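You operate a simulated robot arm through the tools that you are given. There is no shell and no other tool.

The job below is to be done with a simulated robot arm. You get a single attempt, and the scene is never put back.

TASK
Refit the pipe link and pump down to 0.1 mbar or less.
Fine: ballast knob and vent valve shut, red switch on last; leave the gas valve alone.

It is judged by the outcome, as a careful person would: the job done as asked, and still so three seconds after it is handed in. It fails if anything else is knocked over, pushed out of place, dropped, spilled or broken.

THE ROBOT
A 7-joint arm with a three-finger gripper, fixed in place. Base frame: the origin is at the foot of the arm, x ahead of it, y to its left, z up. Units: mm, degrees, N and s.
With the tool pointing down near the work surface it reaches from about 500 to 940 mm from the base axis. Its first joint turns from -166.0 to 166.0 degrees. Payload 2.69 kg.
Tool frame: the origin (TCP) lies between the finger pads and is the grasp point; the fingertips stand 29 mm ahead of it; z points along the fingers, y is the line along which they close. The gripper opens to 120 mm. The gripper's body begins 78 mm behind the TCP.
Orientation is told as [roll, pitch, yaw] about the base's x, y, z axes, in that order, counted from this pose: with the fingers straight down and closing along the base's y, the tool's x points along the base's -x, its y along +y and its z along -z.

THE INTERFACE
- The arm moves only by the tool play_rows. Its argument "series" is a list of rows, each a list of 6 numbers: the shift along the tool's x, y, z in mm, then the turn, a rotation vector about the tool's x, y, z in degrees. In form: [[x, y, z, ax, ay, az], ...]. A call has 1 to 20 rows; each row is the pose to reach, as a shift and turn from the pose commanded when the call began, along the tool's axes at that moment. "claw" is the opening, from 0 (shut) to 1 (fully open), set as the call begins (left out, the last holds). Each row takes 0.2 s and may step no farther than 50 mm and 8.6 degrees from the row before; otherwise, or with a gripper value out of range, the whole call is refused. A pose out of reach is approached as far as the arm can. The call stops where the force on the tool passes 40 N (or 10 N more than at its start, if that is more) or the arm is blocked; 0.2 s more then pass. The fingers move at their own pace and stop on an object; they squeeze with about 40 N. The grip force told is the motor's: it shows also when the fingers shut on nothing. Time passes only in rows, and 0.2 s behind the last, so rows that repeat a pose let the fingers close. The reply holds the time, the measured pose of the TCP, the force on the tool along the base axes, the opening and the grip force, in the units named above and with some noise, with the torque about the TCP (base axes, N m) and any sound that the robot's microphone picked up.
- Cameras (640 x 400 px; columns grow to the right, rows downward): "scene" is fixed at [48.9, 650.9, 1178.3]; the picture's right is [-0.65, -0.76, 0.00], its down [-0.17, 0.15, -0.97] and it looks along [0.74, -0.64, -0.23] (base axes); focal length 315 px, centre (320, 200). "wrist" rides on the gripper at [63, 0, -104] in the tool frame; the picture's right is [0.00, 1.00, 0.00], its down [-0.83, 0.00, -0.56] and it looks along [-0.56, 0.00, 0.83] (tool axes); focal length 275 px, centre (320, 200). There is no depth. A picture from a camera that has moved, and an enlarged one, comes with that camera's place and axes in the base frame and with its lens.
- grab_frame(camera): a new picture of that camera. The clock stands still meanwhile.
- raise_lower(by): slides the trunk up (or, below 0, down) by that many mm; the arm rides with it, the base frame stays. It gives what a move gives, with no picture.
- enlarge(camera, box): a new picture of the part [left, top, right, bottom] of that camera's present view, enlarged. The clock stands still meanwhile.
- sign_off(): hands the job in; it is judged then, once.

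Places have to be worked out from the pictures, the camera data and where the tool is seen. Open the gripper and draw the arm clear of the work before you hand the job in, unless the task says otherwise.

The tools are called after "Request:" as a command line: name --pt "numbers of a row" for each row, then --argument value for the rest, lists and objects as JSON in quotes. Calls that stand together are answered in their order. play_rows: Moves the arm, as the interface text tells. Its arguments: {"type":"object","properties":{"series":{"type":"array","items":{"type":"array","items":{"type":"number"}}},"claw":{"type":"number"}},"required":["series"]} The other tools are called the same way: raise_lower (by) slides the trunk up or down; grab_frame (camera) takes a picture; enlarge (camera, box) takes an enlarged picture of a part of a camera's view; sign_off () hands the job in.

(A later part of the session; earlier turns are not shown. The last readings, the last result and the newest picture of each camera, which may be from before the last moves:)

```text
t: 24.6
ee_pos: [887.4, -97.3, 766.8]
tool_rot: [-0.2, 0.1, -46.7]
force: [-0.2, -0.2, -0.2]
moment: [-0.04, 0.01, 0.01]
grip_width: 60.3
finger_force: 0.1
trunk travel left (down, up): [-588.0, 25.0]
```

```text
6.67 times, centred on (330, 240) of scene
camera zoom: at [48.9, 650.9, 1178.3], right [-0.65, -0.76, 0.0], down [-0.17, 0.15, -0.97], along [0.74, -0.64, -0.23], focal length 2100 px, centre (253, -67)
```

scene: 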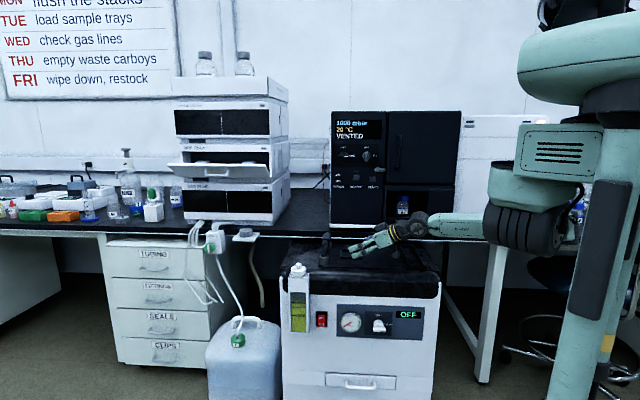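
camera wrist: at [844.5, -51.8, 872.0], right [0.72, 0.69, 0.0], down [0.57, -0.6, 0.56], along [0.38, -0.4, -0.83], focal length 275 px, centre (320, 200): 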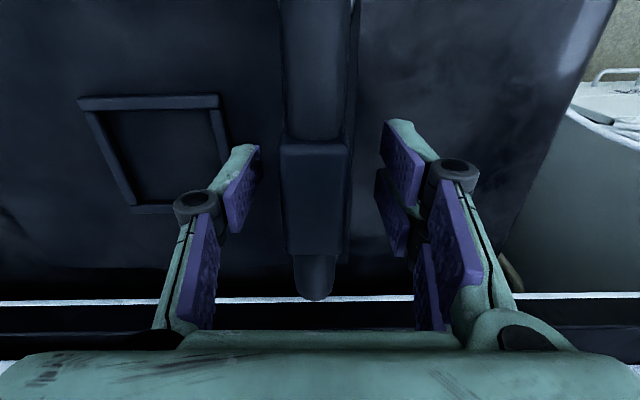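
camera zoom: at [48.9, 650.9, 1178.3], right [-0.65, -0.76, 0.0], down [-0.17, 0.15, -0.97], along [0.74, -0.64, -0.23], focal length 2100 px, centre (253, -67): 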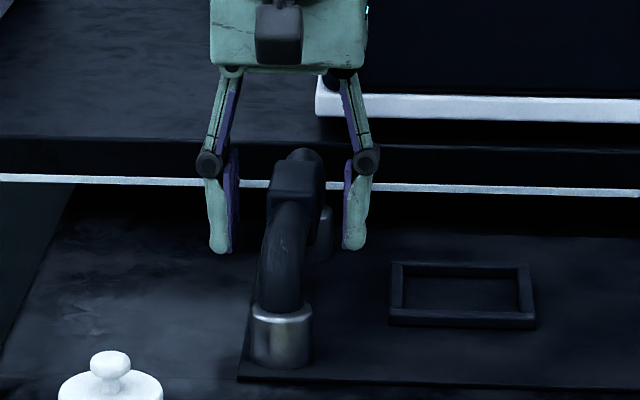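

Straddling nicely; ~1.3 mm recentre, then close on the block.

Request:
play_rows --pt "0 -1.3 0 0 0 0" --pt "0 -1.3 0 0 0 0" --pt "0 -1.3 0 0 0 0" --pt "0 -1.3 0 0 0 0" --pt "0 -1.3 0 0 0 0" --claw 0

Request:
enlarge --camera "scene" --box '[314, 230, 338, 270]'

```text
t: 25.8
ee_pos: [886.5, -98.6, 767.3]
tool_rot: [-0.1, 0.0, -46.5]
force: [0.0, 0.7, 0.3]
moment: [0.0, -0.04, -0.07]
grip_width: 27.1
finger_force: 39.6
trunk travel left (down, up): [-588.0, 25.0]
```

```text
10.00 times, centred on (326, 250) of scene
camera zoom: at [48.9, 650.9, 1178.3], right [-0.65, -0.76, 0.0], down [-0.17, 0.15, -0.97], along [0.74, -0.64, -0.23], focal length 3150 px, centre (260, -300)
```

zoom: 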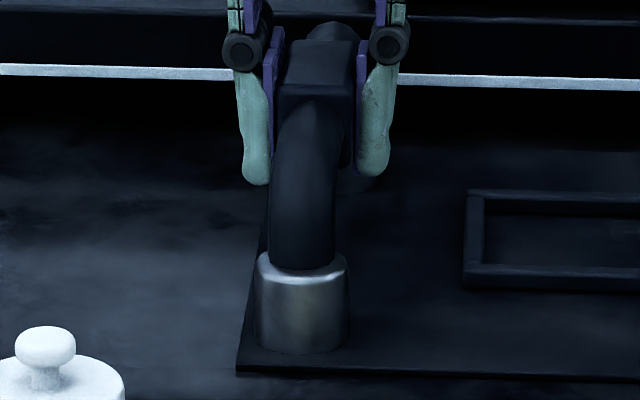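

Gripped firmly (27.1 mm). The metal collar seems to have shifted with the link by ~1 mm, hinting that the collars belong to the link and it is merely parked on the plate. I'll lift just 6 mm to see.

Request:
play_rows --pt "0 0 -2 0 0 0" --pt "0 0 -4 0 0 0" --pt "0 0 -6 0 0 0"

Request:
enlarge --camera "scene" --box '[314, 230, 338, 270]'

Request:
enlarge --camera "wrist" --box '[220, 0, 420, 320]'

```text
t: 26.6
ee_pos: [887.4, -99.0, 774.4]
tool_rot: [0.0, 0.1, -46.6]
force: [0.2, 0.7, -1.9]
moment: [0.02, 0.02, -0.01]
grip_width: 27.0
finger_force: 39.3
trunk travel left (down, up): [-588.0, 25.0]
```

```text
10.00 times, centred on (326, 250) of scene
camera zoom: at [48.9, 650.9, 1178.3], right [-0.65, -0.76, 0.0], down [-0.17, 0.15, -0.97], along [0.74, -0.64, -0.23], focal length 3150 px, centre (260, -300)
```

zoom: 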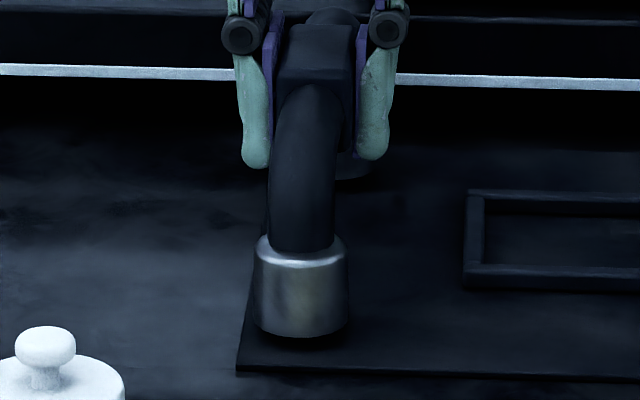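

```text
1.25 times, centred on (320, 160) of wrist
camera zoom: at [844.2, -53.2, 878.5], right [0.72, 0.69, 0.0], down [0.57, -0.6, 0.56], along [0.38, -0.4, -0.83], focal length 344 px, centre (320, 250)
```

zoom: 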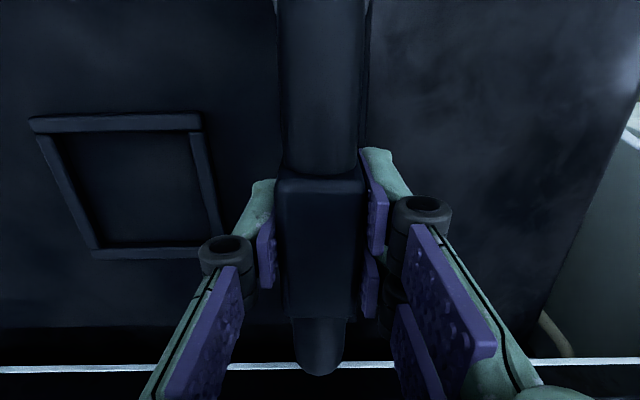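

The collars are part of the link – it lifts freely (~2 N) and was only standing on the plate. I'll raise it further and look at what's beneath and where the real ports are.

Request:
play_rows --pt "0 0 -15 0 0 0" --pt "0 0 -30 0 0 0" --pt "0 0 -45 0 0 0" --pt "0 0 -60 0 0 0" --pt "0 0 -75 0 0 0"

Request:
enlarge --camera "scene" --box '[290, 200, 450, 290]'

Request:
enlarge --camera "scene" --box '[305, 210, 345, 275]'

Request:
enlarge --camera "scene" --box '[385, 235, 445, 285]'

Request:
grab_frame --camera "wrist"

```text
t: 27.8
ee_pos: [885.1, -98.9, 848.3]
tool_rot: [-0.2, 0.0, -46.6]
force: [-0.2, 0.1, -2.0]
moment: [-0.02, 0.04, -0.01]
grip_width: 27.1
finger_force: 40.1
trunk travel left (down, up): [-588.0, 25.0]
```

```text
4.00 times, centred on (370, 245) of scene
camera zoom: at [48.9, 650.9, 1178.3], right [-0.65, -0.76, 0.0], down [-0.17, 0.15, -0.97], along [0.74, -0.64, -0.23], focal length 1260 px, centre (120, 20)
```

zoom: 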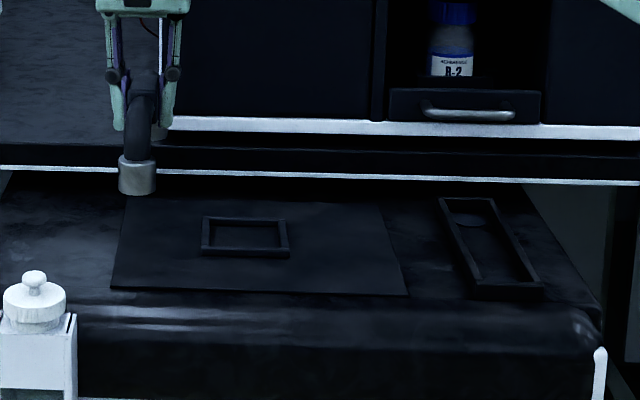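

```text
6.15 times, centred on (325, 242) of scene
camera zoom: at [48.9, 650.9, 1178.3], right [-0.65, -0.76, 0.0], down [-0.17, 0.15, -0.97], along [0.74, -0.64, -0.23], focal length 1939 px, centre (289, -62)
```

zoom: 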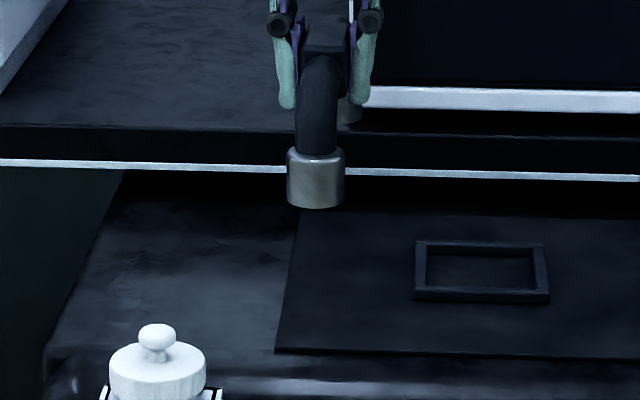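

```text
8.00 times, centred on (415, 260) of scene
camera zoom: at [48.9, 650.9, 1178.3], right [-0.65, -0.76, 0.0], down [-0.17, 0.15, -0.97], along [0.74, -0.64, -0.23], focal length 2520 px, centre (-440, -280)
```

zoom: 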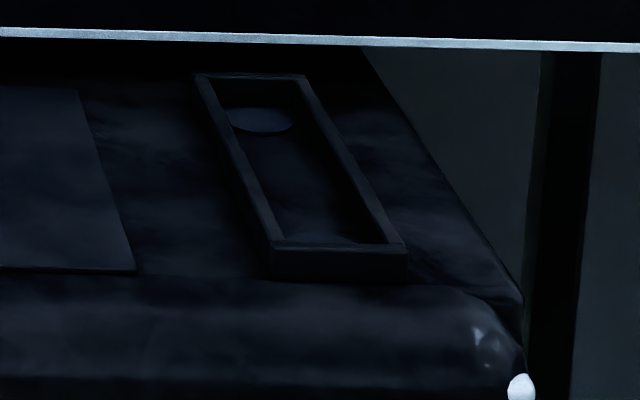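

```text
taken
camera wrist: at [843.1, -52.9, 953.5], right [0.72, 0.69, 0.0], down [0.57, -0.6, 0.56], along [0.38, -0.4, -0.83], focal length 275 px, centre (320, 200)
```

wrist: 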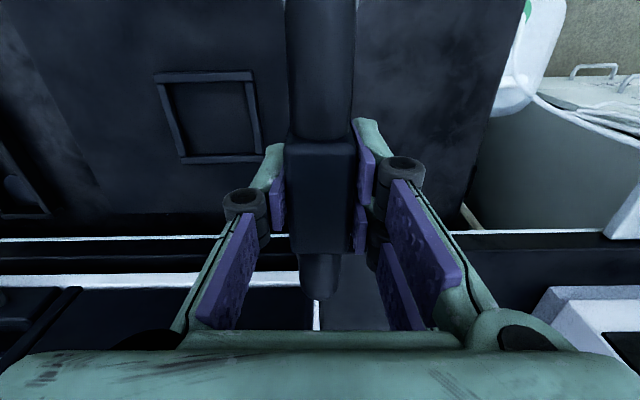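

Beneath the link is only a plain mat, so it was parked there; the tray on the right with two discs (~157 mm apart, ~34 mm dia) looks like the real port site. I'll carry the link part-way (away from the bench edge) to view the tray unobstructed.

Request:
play_rows --pt "20 0 0 0 0 0" --pt "40 -20 0 0 0 0" --pt "50 -55 0 0 0 0" --pt "55 -90 0 0 0 0" --pt "60 -125 0 0 0 0" --pt "60 -150 0 0 0 0"

Request:
grab_frame --camera "wrist"

Request:
grab_frame --camera "scene"

```text
t: 29.2
ee_pos: [736.1, -158.5, 849.6]
tool_rot: [-0.1, -0.1, -46.6]
force: [0.4, -0.9, -2.6]
moment: [0.0, -0.02, 0.0]
grip_width: 26.9
finger_force: 40.2
trunk travel left (down, up): [-588.0, 25.0]
```

```text
taken
camera wrist: at [692.8, -113.0, 953.4], right [0.72, 0.69, 0.0], down [0.57, -0.6, 0.56], along [0.38, -0.4, -0.83], focal length 275 px, centre (320, 200)
```

wrist: 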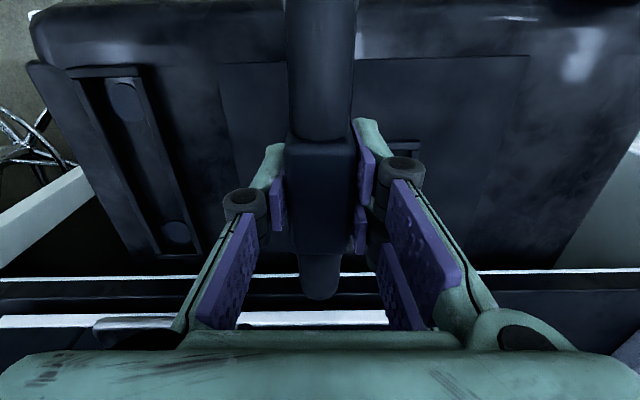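

```text
taken
```

scene: 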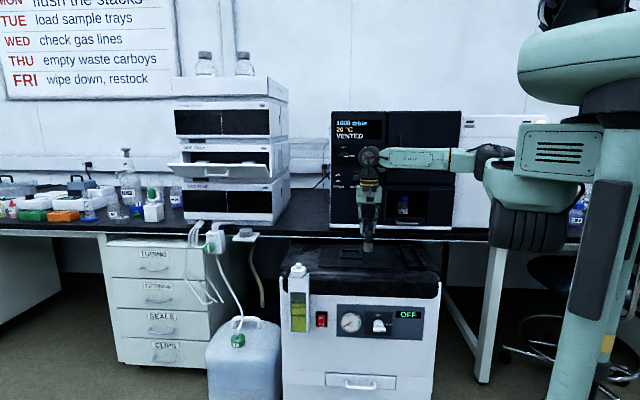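

Both discs in the tray are visible now; zooming into the tray.

Request:
enlarge --camera "wrist" --box '[50, 50, 220, 280]'

Request:
enlarge --camera "wrist" --box '[80, 60, 170, 140]'

Request:
enlarge --camera "wrist" --box '[130, 190, 220, 280]'

Request:
enlarge --camera "scene" --box '[380, 235, 440, 285]'

```text
1.74 times, centred on (135, 165) of wrist
camera zoom: at [692.8, -113.0, 953.4], right [0.72, 0.69, 0.0], down [0.57, -0.6, 0.56], along [0.38, -0.4, -0.83], focal length 479 px, centre (642, 261)
```

zoom: 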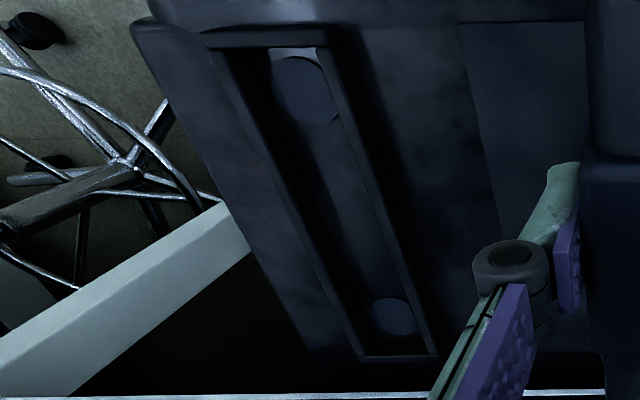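

```text
5.00 times, centred on (125, 100) of wrist
camera zoom: at [692.8, -113.0, 953.4], right [0.72, 0.69, 0.0], down [0.57, -0.6, 0.56], along [0.38, -0.4, -0.83], focal length 1376 px, centre (1295, 700)
```

zoom: 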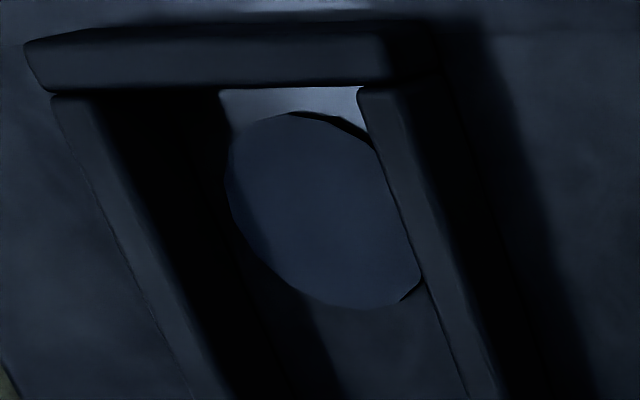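

```text
4.44 times, centred on (175, 235) of wrist
camera zoom: at [692.8, -113.0, 953.4], right [0.72, 0.69, 0.0], down [0.57, -0.6, 0.56], along [0.38, -0.4, -0.83], focal length 1224 px, centre (964, 44)
```

zoom: 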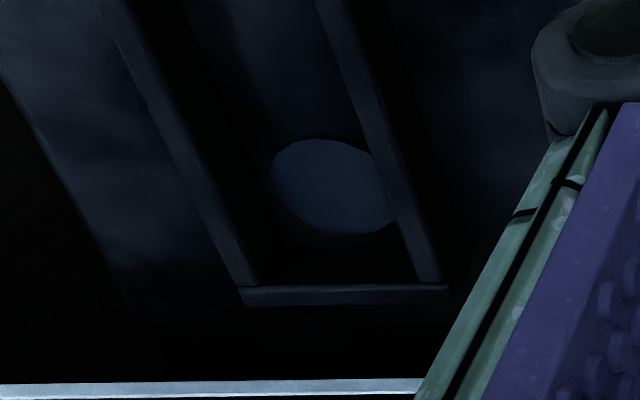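

```text
8.00 times, centred on (410, 260) of scene
camera zoom: at [48.9, 650.9, 1178.3], right [-0.65, -0.76, 0.0], down [-0.17, 0.15, -0.97], along [0.74, -0.64, -0.23], focal length 2520 px, centre (-400, -280)
```

zoom: 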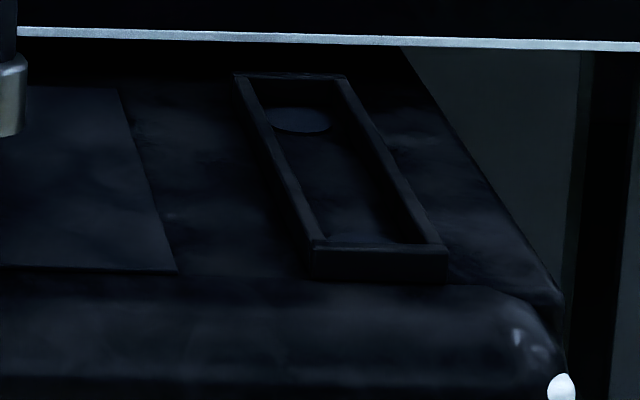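

The two discs lie at about (n=631, t=232) and (n=785, t=232), floor z≈697 — 154 mm apart, matching the link's collar spacing — inside a guiding frame (inner ~45×199 mm). That's clearly where the link fits. Let me zoom on the link in hand to measure its offset from the TCP.

Request:
enlarge --camera "scene" --box '[345, 185, 395, 260]'

Request:
enlarge --camera "wrist" --box '[260, 100, 380, 310]'

```text
5.33 times, centred on (370, 222) of scene
camera zoom: at [48.9, 650.9, 1178.3], right [-0.65, -0.76, 0.0], down [-0.17, 0.15, -0.97], along [0.74, -0.64, -0.23], focal length 1680 px, centre (53, 80)
```

zoom: 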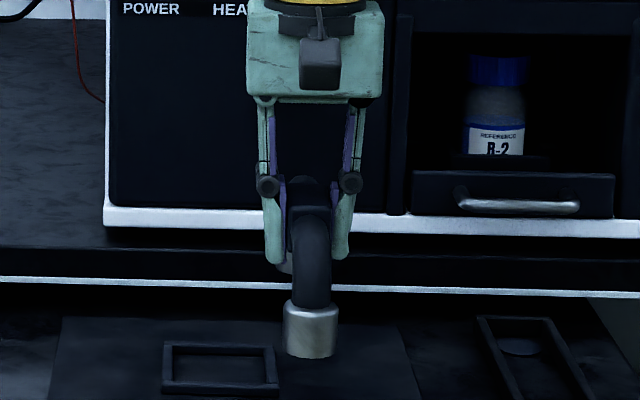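

```text
1.90 times, centred on (320, 205) of wrist
camera zoom: at [692.8, -113.0, 953.4], right [0.72, 0.69, 0.0], down [0.57, -0.6, 0.56], along [0.38, -0.4, -0.83], focal length 524 px, centre (320, 190)
```

zoom: 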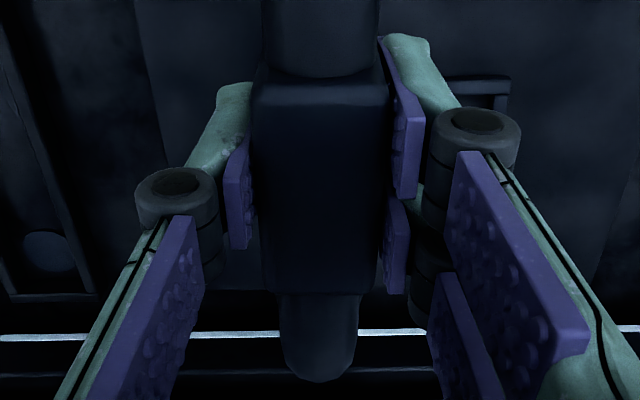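

The oven's lower drawer handle sits right behind the tray, so I must check its clearance to the link's far elbow before lowering there. Zooming on it from this view.

Request:
enlarge --camera "wrist" --box '[0, 220, 220, 350]'

Request:
enlarge --camera "scene" --box '[380, 185, 470, 290]'

```text
2.91 times, centred on (110, 285) of wrist
camera zoom: at [692.8, -113.0, 953.4], right [0.72, 0.69, 0.0], down [0.57, -0.6, 0.56], along [0.38, -0.4, -0.83], focal length 801 px, centre (931, -47)
```

zoom: 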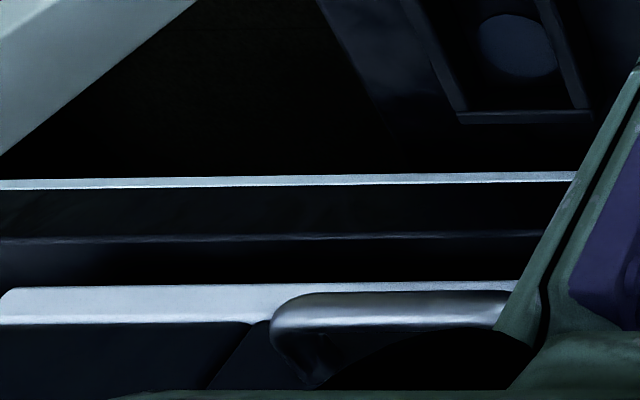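

```text
3.81 times, centred on (425, 238) of scene
camera zoom: at [48.9, 650.9, 1178.3], right [-0.65, -0.76, 0.0], down [-0.17, 0.15, -0.97], along [0.74, -0.64, -0.23], focal length 1200 px, centre (-80, 57)
```

zoom: 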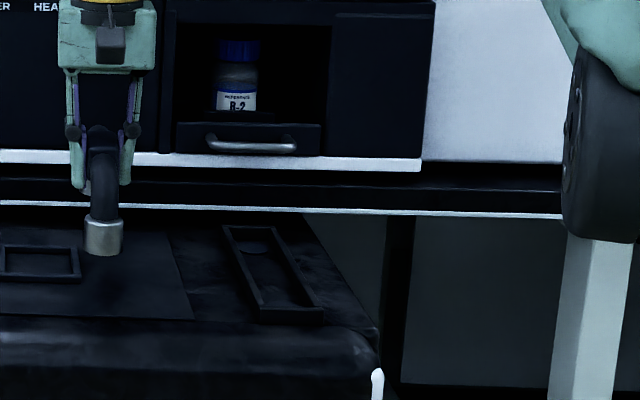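

Calibrating all views: bench edge n≈835, drawer handle front n≈804 at z≈801. So I'll bring the link over the tray held ~15–20 mm short (n≈682), descend below handle level, then slide in. First the traverse at the present height.

Request:
play_rows --pt "-11 -35 0 0 0 -0.4" --pt "-22 -70 0 0 0 -0.8" --pt "-33 -105 0 0 0 -1.2" --pt "-44 -140 0 0 0 -1.6" --pt "-54.3 -174.1 0 0 0 -1.6"

Request:
grab_frame --camera "wrist"

Request:
enlarge --camera "scene" --box '[375, 185, 455, 285]'

```text
t: 30.4
ee_pos: [644.9, -317.8, 849.2]
tool_rot: [-0.1, 0.2, -45.0]
force: [0.0, -0.5, -2.1]
moment: [0.02, 0.01, 0.04]
grip_width: 27.2
finger_force: 39.9
trunk travel left (down, up): [-588.0, 25.0]
```

```text
taken
camera wrist: at [602.0, -273.3, 954.0], right [0.7, 0.71, 0.0], down [0.59, -0.58, 0.56], along [0.39, -0.39, -0.83], focal length 275 px, centre (320, 200)
```

wrist: 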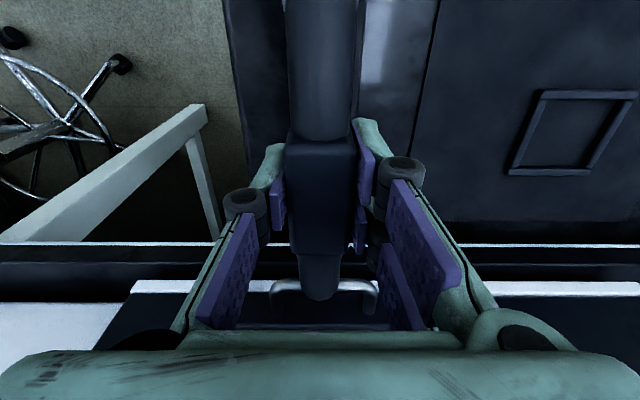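

```text
4.00 times, centred on (415, 235) of scene
camera zoom: at [48.9, 650.9, 1178.3], right [-0.65, -0.76, 0.0], down [-0.17, 0.15, -0.97], along [0.74, -0.64, -0.23], focal length 1260 px, centre (-60, 60)
```

zoom: 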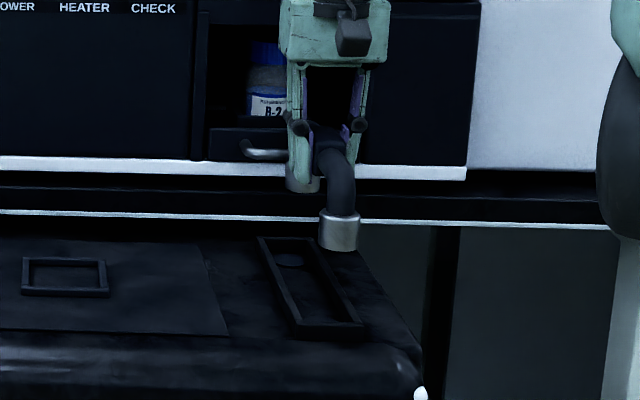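

Link is over the tray, held ~20 mm short. I'll zoom on the near collar and the tray front in the scene view to refine the lateral offset.

Request:
enlarge --camera "scene" --box '[395, 230, 430, 275]'

Request:
enlarge --camera "scene" --box '[385, 205, 425, 245]'

Request:
enlarge --camera "wrist" --box '[220, 80, 420, 320]'

```text
8.89 times, centred on (412, 252) of scene
camera zoom: at [48.9, 650.9, 1178.3], right [-0.65, -0.76, 0.0], down [-0.17, 0.15, -0.97], along [0.74, -0.64, -0.23], focal length 2800 px, centre (-502, -267)
```

zoom: 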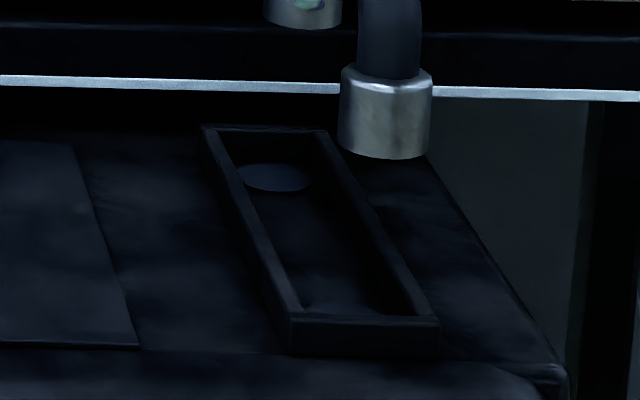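

```text
10.00 times, centred on (405, 225) of scene
camera zoom: at [48.9, 650.9, 1178.3], right [-0.65, -0.76, 0.0], down [-0.17, 0.15, -0.97], along [0.74, -0.64, -0.23], focal length 3150 px, centre (-530, -50)
```

zoom: 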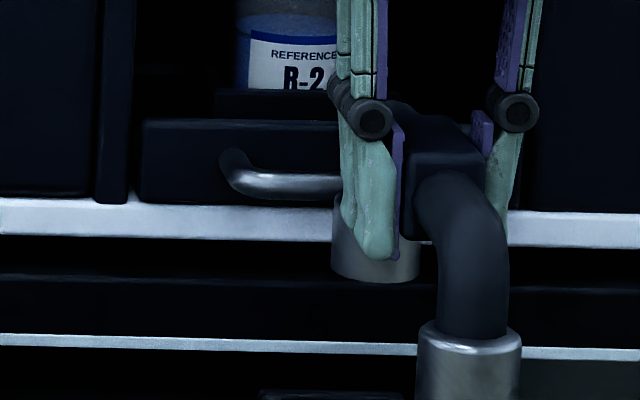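

```text
1.67 times, centred on (320, 200) of wrist
camera zoom: at [602.0, -273.3, 954.0], right [0.7, 0.71, 0.0], down [0.59, -0.58, 0.56], along [0.39, -0.39, -0.83], focal length 459 px, centre (320, 200)
```

zoom: 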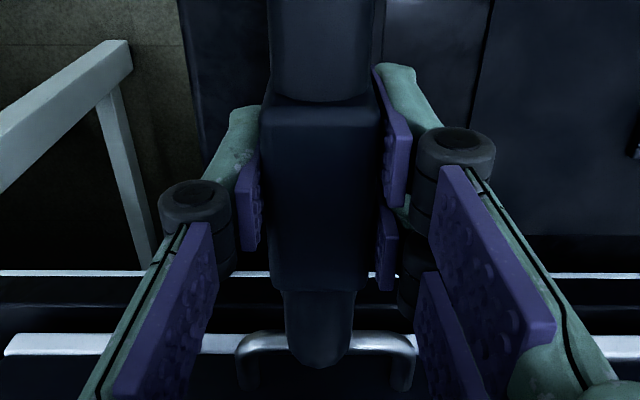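

Scene comparison suggests the link should go ~2.7 mm toward +t. I'll apply that and descend to TCP z≈788 (collar bottoms ~8 mm above the tray walls), still ~15 mm short of final.

Request:
play_rows --pt "-2 1.5 10 0 0 0" --pt "-4 2.7 22 0 0 0" --pt "-4 2.7 34 0 0 0" --pt "-4 2.7 46 0 0 0" --pt "-4 2.7 55 0 0 0" --pt "-4 2.7 61 0 0 0"

Request:
enlarge --camera "scene" --box '[390, 225, 435, 280]'

Request:
grab_frame --camera "wrist"

```text
t: 31.8
ee_pos: [649.4, -318.4, 788.5]
tool_rot: [-0.1, -0.1, -45.0]
force: [0.2, 1.5, -2.6]
moment: [-0.02, 0.01, 0.04]
grip_width: 26.9
finger_force: 40.5
trunk travel left (down, up): [-588.0, 25.0]
```

```text
7.27 times, centred on (412, 252) of scene
camera zoom: at [48.9, 650.9, 1178.3], right [-0.65, -0.76, 0.0], down [-0.17, 0.15, -0.97], along [0.74, -0.64, -0.23], focal length 2291 px, centre (-353, -182)
```

zoom: 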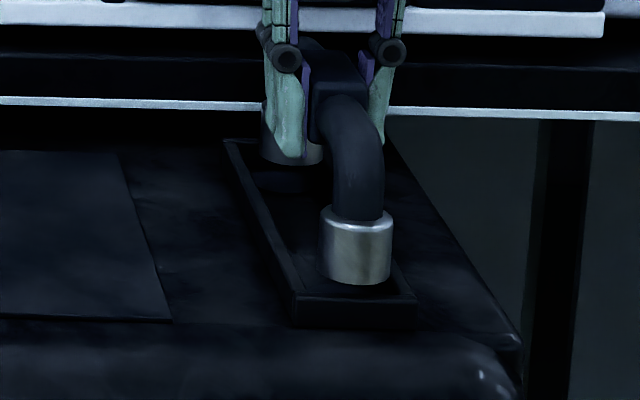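

```text
taken
camera wrist: at [607.1, -273.9, 893.1], right [0.7, 0.71, 0.0], down [0.59, -0.59, 0.56], along [0.39, -0.39, -0.83], focal length 275 px, centre (320, 200)
```

wrist: 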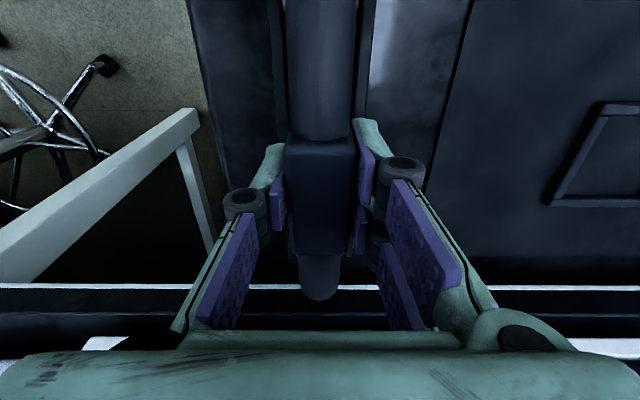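

Collars hover above the tray. Let me check lateral centring in the wrist view (tray walls either side of the bar).

Request:
enlarge --camera "wrist" --box '[230, 0, 410, 130]'

Request:
enlarge --camera "scene" --box '[400, 240, 430, 275]'

```text
3.08 times, centred on (320, 65) of wrist
camera zoom: at [607.1, -273.9, 893.1], right [0.7, 0.71, 0.0], down [0.59, -0.59, 0.56], along [0.39, -0.39, -0.83], focal length 847 px, centre (320, 615)
```

zoom: 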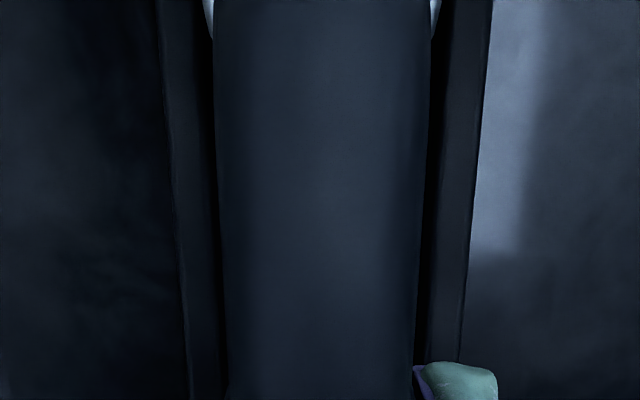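

```text
11.43 times, centred on (415, 258) of scene
camera zoom: at [48.9, 650.9, 1178.3], right [-0.65, -0.76, 0.0], down [-0.17, 0.15, -0.97], along [0.74, -0.64, -0.23], focal length 3600 px, centre (-766, -457)
```

zoom: 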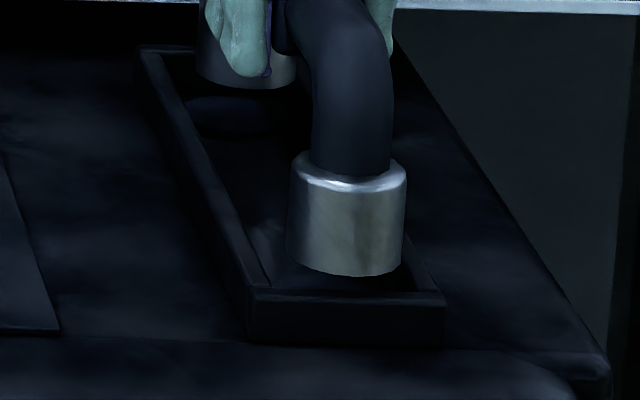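

Lateral centring is within ~1 mm. The near collar centre is at n≈615.7, so ~15.5 mm more in +n brings it over the front disc; sliding in at this height (below the drawer handle).

Request:
play_rows --pt "-4 0 0 0 0 0" --pt "-8 0 0 0 0 0" --pt "-12 0 0 0 0 0" --pt "-15.5 0 0 0 0 0"

Request:
enlarge --camera "scene" --box '[395, 225, 430, 275]'

Request:
enlarge --camera "wrist" --box '[220, 150, 420, 330]'

```text
t: 32.8
ee_pos: [661.5, -329.4, 787.8]
tool_rot: [-0.2, 0.1, -45.1]
force: [0.4, -0.6, -2.8]
moment: [0.0, 0.01, 0.0]
grip_width: 26.9
finger_force: 39.9
trunk travel left (down, up): [-588.0, 25.0]
```

```text
8.00 times, centred on (412, 250) of scene
camera zoom: at [48.9, 650.9, 1178.3], right [-0.65, -0.76, 0.0], down [-0.17, 0.15, -0.97], along [0.74, -0.64, -0.23], focal length 2520 px, centre (-420, -200)
```

zoom: 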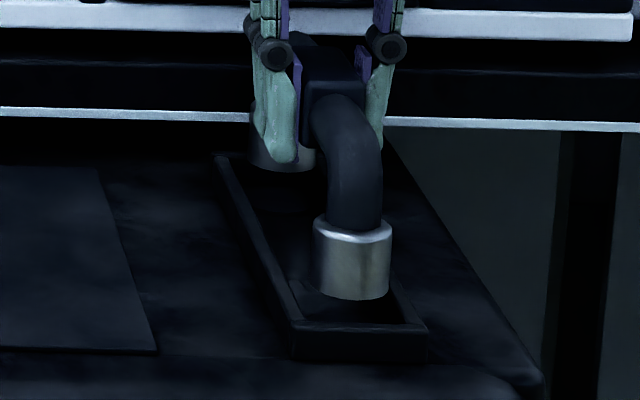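

```text
2.22 times, centred on (320, 240) of wrist
camera zoom: at [617.7, -284.3, 892.6], right [0.7, 0.71, 0.0], down [0.59, -0.59, 0.55], along [0.39, -0.39, -0.83], focal length 612 px, centre (320, 111)
```

zoom: 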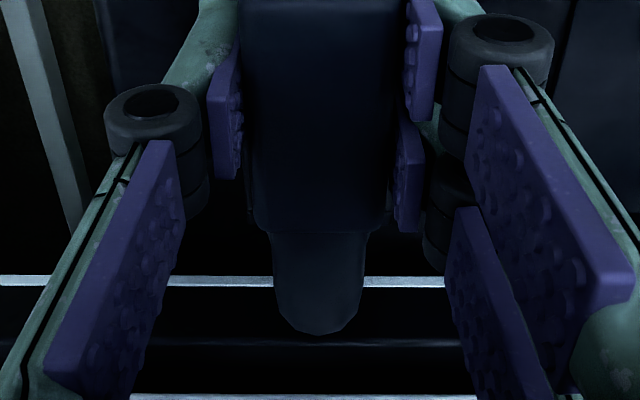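

In position (n≈700.7, t≈234.8). Lowering slowly in 2–3 mm steps.

Request:
play_rows --pt "0 0 3 0 0 0" --pt "0 0 6 0 0 0" --pt "0 0 9 0 0 0" --pt "0 0 12 0 0 0" --pt "0 0 14 0 0 0" --pt "0 0 16 0 0 0" --pt "0 0 18 0 0 0"

Request:
enlarge --camera "scene" --box '[395, 225, 430, 275]'

```text
t: 34.4
ee_pos: [663.5, -329.0, 769.8]
tool_rot: [0.0, 0.0, -45.0]
force: [0.0, 0.6, -2.1]
moment: [0.0, 0.03, 0.0]
grip_width: 27.1
finger_force: 39.9
trunk travel left (down, up): [-588.0, 25.0]
```

```text
8.00 times, centred on (412, 250) of scene
camera zoom: at [48.9, 650.9, 1178.3], right [-0.65, -0.76, 0.0], down [-0.17, 0.15, -0.97], along [0.74, -0.64, -0.23], focal length 2520 px, centre (-420, -200)
```

zoom: 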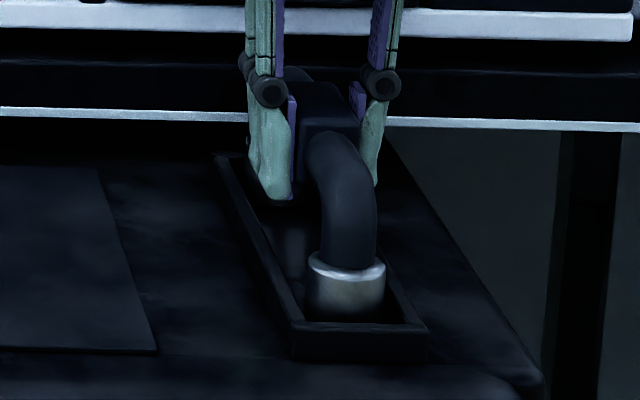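

The collars are inside the frame without touching. Continuing down gently until contact.

Request:
play_rows --pt "0 0 1.5 0 0 0" --pt "0 0 3 0 0 0" --pt "0 0 4 0 0 0" --pt "0 0 5 0 0 0"

```text
t: 35.4
ee_pos: [662.3, -330.2, 765.3]
tool_rot: [-0.1, 0.1, -45.0]
force: [0.2, -0.8, -3.0]
moment: [0.03, -0.02, 0.03]
grip_width: 26.9
finger_force: 40.4
trunk travel left (down, up): [-588.0, 25.0]
```

Still hanging free at TCP z=765.3 (−3 N is just its weight); keep lowering.

Request:
play_rows --pt "0 0 1 0 0 0" --pt "0 0 2 0 0 0" --pt "0 0 3 0 0 0" --pt "0 0 4 0 0 0"

Request:
enlarge --camera "scene" --box '[395, 225, 430, 275]'

```text
t: 36.4
ee_pos: [661.8, -329.8, 765.0]
tool_rot: [0.0, -0.3, -45.2]
force: [-2.5, -0.6, 26.8]
moment: [0.24, 0.39, 0.01]
grip_width: 27.3
finger_force: 40.1
trunk travel left (down, up): [-588.0, 25.0]
```

```text
8.00 times, centred on (412, 250) of scene
camera zoom: at [48.9, 650.9, 1178.3], right [-0.65, -0.76, 0.0], down [-0.17, 0.15, -0.97], along [0.74, -0.64, -0.23], focal length 2520 px, centre (-420, -200)
```

zoom: 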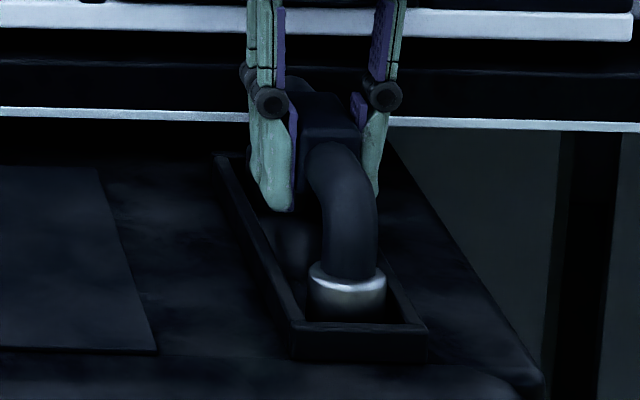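

Seated at TCP z≈765 with 27 N down force. Relieving the press, then opening the gripper.

Request:
play_rows --pt "0 0 -1.5 0 0 0" --pt "0 0 -3.5 0 0 0"

Request:
play_rows --pt "0 0 0 0 0 0" --pt "0 0 0 0 0 0" --pt "0 0 0 0 0 0" --claw 0.5

Request:
grab_frame --camera "wrist"

Request:
enlarge --camera "scene" --box '[395, 225, 430, 275]'

```text
t: 37.0
ee_pos: [661.6, -328.4, 765.0]
tool_rot: [-0.1, 0.0, -45.1]
force: [1.1, -3.4, 7.6]
moment: [-0.88, -0.81, -0.07]
grip_width: 27.3
finger_force: 40.7
trunk travel left (down, up): [-588.0, 25.0]
```

```text
t: 37.8
ee_pos: [661.6, -328.6, 764.7]
tool_rot: [-0.1, 0.2, -44.9]
force: [-0.6, 0.6, -0.1]
moment: [-0.01, 0.0, -0.01]
grip_width: 60.1
finger_force: 0.1
trunk travel left (down, up): [-588.0, 25.0]
```

```text
taken
camera wrist: at [618.8, -284.4, 869.4], right [0.7, 0.71, 0.0], down [0.59, -0.59, 0.56], along [0.39, -0.39, -0.83], focal length 275 px, centre (320, 200)
```

wrist: 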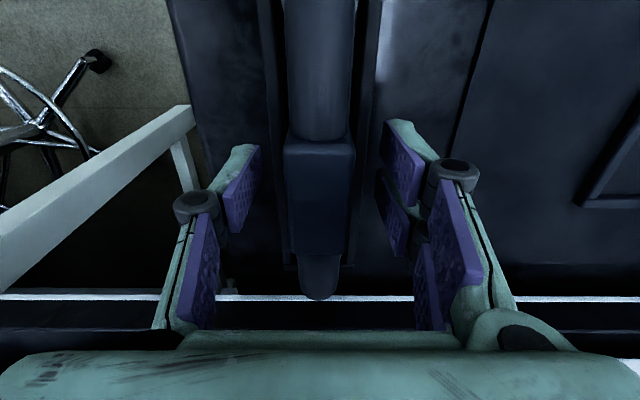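

```text
8.00 times, centred on (412, 250) of scene
camera zoom: at [48.9, 650.9, 1178.3], right [-0.65, -0.76, 0.0], down [-0.17, 0.15, -0.97], along [0.74, -0.64, -0.23], focal length 2520 px, centre (-420, -200)
```

zoom: 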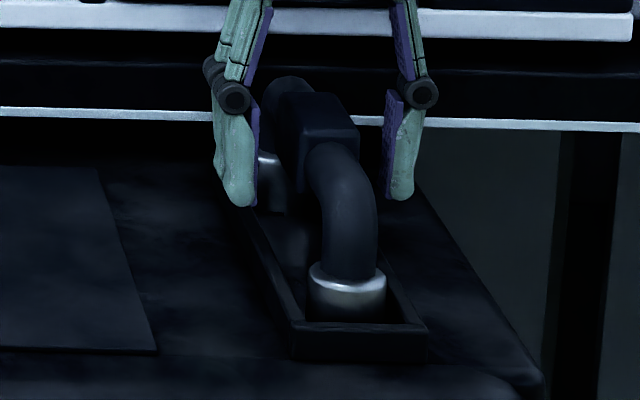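

Released. Retracting upward and back to inspect the seating from above.

Request:
play_rows --pt "0 0 -20 0 0 0" --pt "0 0 -45 0 0 0" --pt "20 0 -80 0 0 0" --pt "50 0 -110 0 0 0" --pt "90 0 -130 0 0 0" --claw 1

Request:
grab_frame --camera "wrist"

Request:
enlarge --camera "wrist" --box '[260, 60, 400, 290]'

Request:
enlarge --camera "scene" --box '[395, 225, 430, 275]'

```text
t: 39.0
ee_pos: [600.2, -266.7, 896.8]
tool_rot: [-0.1, 0.0, -45.1]
force: [0.2, 0.0, -0.1]
moment: [-0.03, 0.01, 0.03]
grip_width: 119.8
finger_force: 0.1
trunk travel left (down, up): [-588.0, 25.0]
```

```text
taken
camera wrist: at [555.4, -221.0, 1001.0], right [0.7, 0.71, 0.0], down [0.59, -0.59, 0.56], along [0.39, -0.39, -0.83], focal length 275 px, centre (320, 200)
```

wrist: 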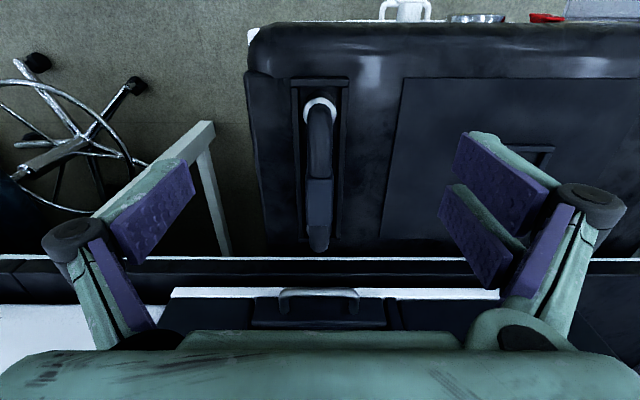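

```text
1.74 times, centred on (330, 175) of wrist
camera zoom: at [555.4, -221.0, 1001.0], right [0.7, 0.71, 0.0], down [0.59, -0.59, 0.56], along [0.39, -0.39, -0.83], focal length 479 px, centre (303, 244)
```

zoom: 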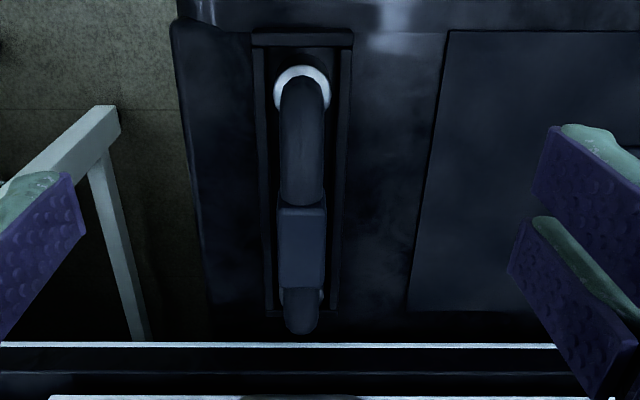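

```text
8.00 times, centred on (412, 250) of scene
camera zoom: at [48.9, 650.9, 1178.3], right [-0.65, -0.76, 0.0], down [-0.17, 0.15, -0.97], along [0.74, -0.64, -0.23], focal length 2520 px, centre (-420, -200)
```

zoom: 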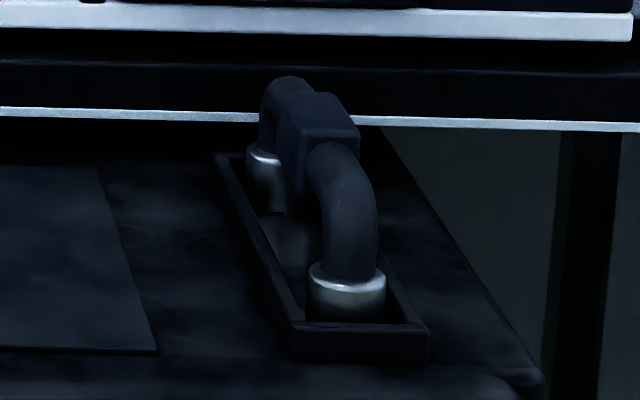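

The link stands within the frame. Zooming into both ends to check it is centred over the discs.

Request:
enlarge --camera "wrist" --box '[285, 70, 365, 150]'

Request:
enlarge --camera "wrist" --box '[285, 180, 365, 260]'

Request:
enlarge --camera "scene" --box '[405, 255, 430, 275]'

Request:
enlarge --camera "scene" --box '[393, 230, 418, 255]'

```text
5.00 times, centred on (325, 110) of wrist
camera zoom: at [555.4, -221.0, 1001.0], right [0.7, 0.71, 0.0], down [0.59, -0.59, 0.56], along [0.39, -0.39, -0.83], focal length 1376 px, centre (295, 650)
```

zoom: 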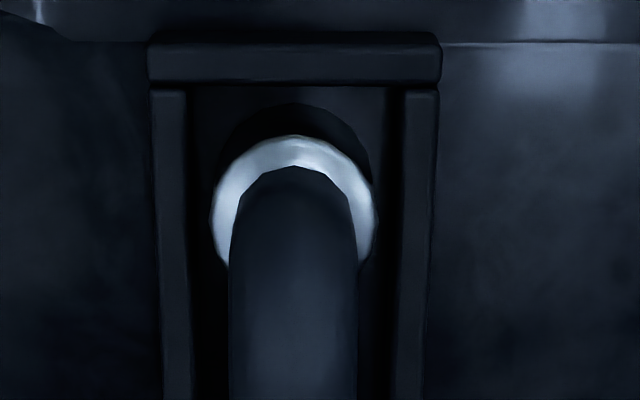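

```text
5.00 times, centred on (325, 220) of wrist
camera zoom: at [555.4, -221.0, 1001.0], right [0.7, 0.71, 0.0], down [0.59, -0.59, 0.56], along [0.39, -0.39, -0.83], focal length 1376 px, centre (295, 100)
```

zoom: 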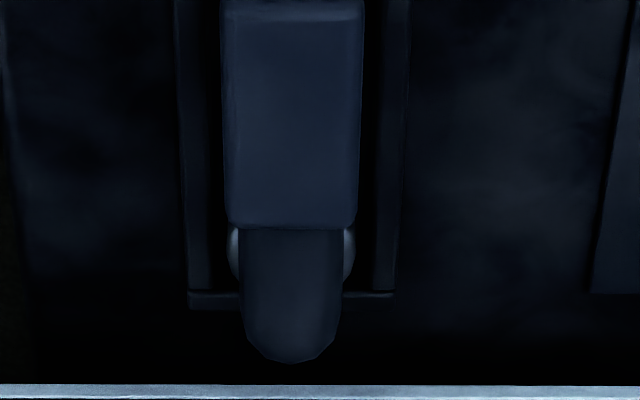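

```text
16.00 times, centred on (418, 265) of scene
camera zoom: at [48.9, 650.9, 1178.3], right [-0.65, -0.76, 0.0], down [-0.17, 0.15, -0.97], along [0.74, -0.64, -0.23], focal length 5040 px, centre (-1240, -840)
```

zoom: 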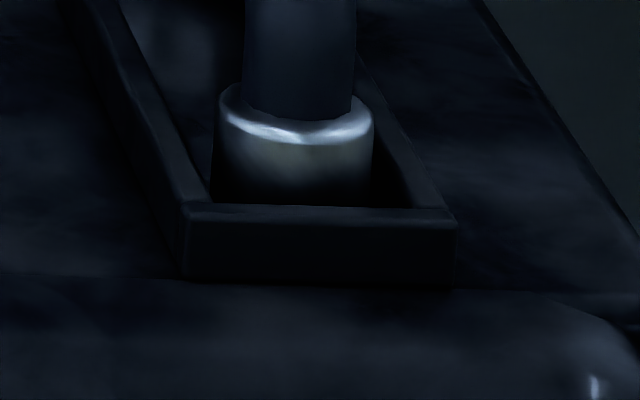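

```text
16.00 times, centred on (406, 242) of scene
camera zoom: at [48.9, 650.9, 1178.3], right [-0.65, -0.76, 0.0], down [-0.17, 0.15, -0.97], along [0.74, -0.64, -0.23], focal length 5040 px, centre (-1048, -480)
```

zoom: 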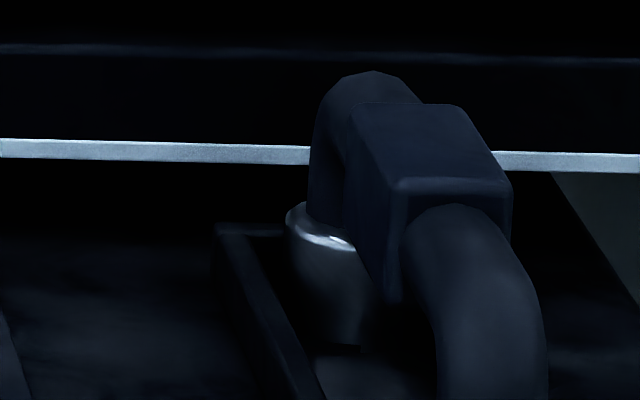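

The link is centred in its frame: collars at n≈632 and ≈784–786 over the discs, level. Next the oven's vent valve: I'll move in front of the oven panel and tilt the camera to look at it horizontally.

Request:
play_rows --pt "0 20 -25 0 0 0" --pt "-5 60 -45 0 0 0" --pt "-10 105 -65 0 0 0" --pt "-15 150 -85 0 0 0" --pt "-20 195 -100 0 0 0" --pt "-27 240 -103 0 0 0" --pt "-27 257 -103 0 0 0" --claw 0.5

Request:
play_rows --pt "0 0 0 0 -8 0" --pt "0 0 0 0 -16 0" --pt "0 0 0 0 -24 0" --pt "0 0 0 0 -32 0" --pt "0 0 0 0 -40 0" --pt "0 0 0 0 -48 0" --pt "0 0 0 0 -56 0"

Request:
grab_frame --camera "wrist"

Request:
grab_frame --camera "scene"

```text
t: 40.6
ee_pos: [799.8, -101.4, 997.9]
tool_rot: [-0.1, 0.0, -45.0]
force: [0.1, 0.1, -0.1]
moment: [0.0, 0.04, -0.03]
grip_width: 60.3
finger_force: 0.1
trunk travel left (down, up): [-588.0, 25.0]
```

```text
t: 42.2
ee_pos: [800.2, -103.2, 997.9]
tool_rot: [-0.1, -56.1, -44.9]
force: [-0.2, -0.6, 0.3]
moment: [-0.02, 0.02, 0.01]
grip_width: 60.0
finger_force: 0.0
trunk travel left (down, up): [-588.0, 25.0]
```

```text
taken
camera wrist: at [714.9, -16.8, 1003.5], right [0.7, 0.71, 0.0], down [0.0, 0.0, 1.0], along [0.71, -0.7, 0.0], focal length 275 px, centre (320, 200)
```

wrist: 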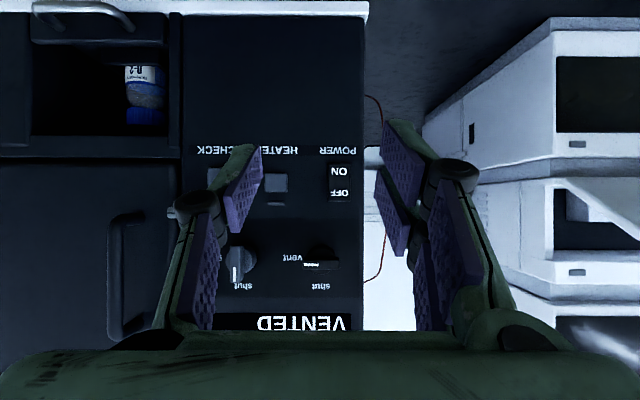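

```text
taken
```

scene: 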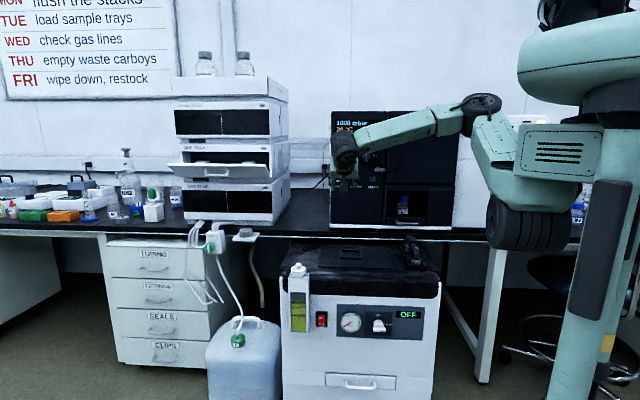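

The oven panel is in view (upside down). Zooming on the valves.

Request:
enlarge --camera "wrist" --box '[200, 140, 380, 340]'

Request:
enlarge --camera "wrist" --box '[280, 225, 360, 300]'

Request:
enlarge --camera "scene" --box '[330, 100, 470, 235]'

```text
2.00 times, centred on (290, 240) of wrist
camera zoom: at [714.9, -16.8, 1003.5], right [0.7, 0.71, 0.0], down [0.0, 0.0, 1.0], along [0.71, -0.7, 0.0], focal length 551 px, centre (380, 120)
```

zoom: 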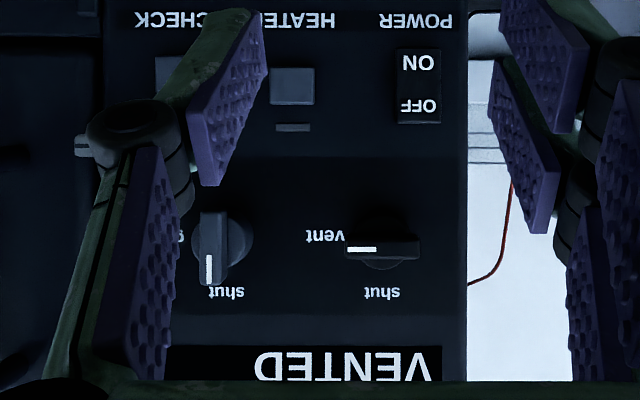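

```text
5.33 times, centred on (320, 262) of wrist
camera zoom: at [714.9, -16.8, 1003.5], right [0.7, 0.71, 0.0], down [0.0, 0.0, 1.0], along [0.71, -0.7, 0.0], focal length 1468 px, centre (320, -133)
```

zoom: 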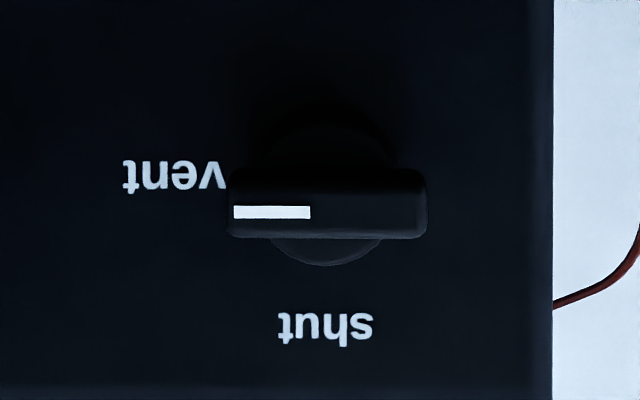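

```text
2.96 times, centred on (400, 168) of scene
camera zoom: at [48.9, 650.9, 1178.3], right [-0.65, -0.76, 0.0], down [-0.17, 0.15, -0.97], along [0.74, -0.64, -0.23], focal length 933 px, centre (83, 296)
```

zoom: 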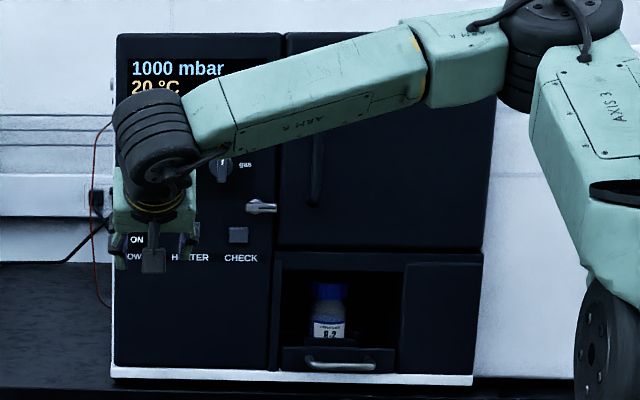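

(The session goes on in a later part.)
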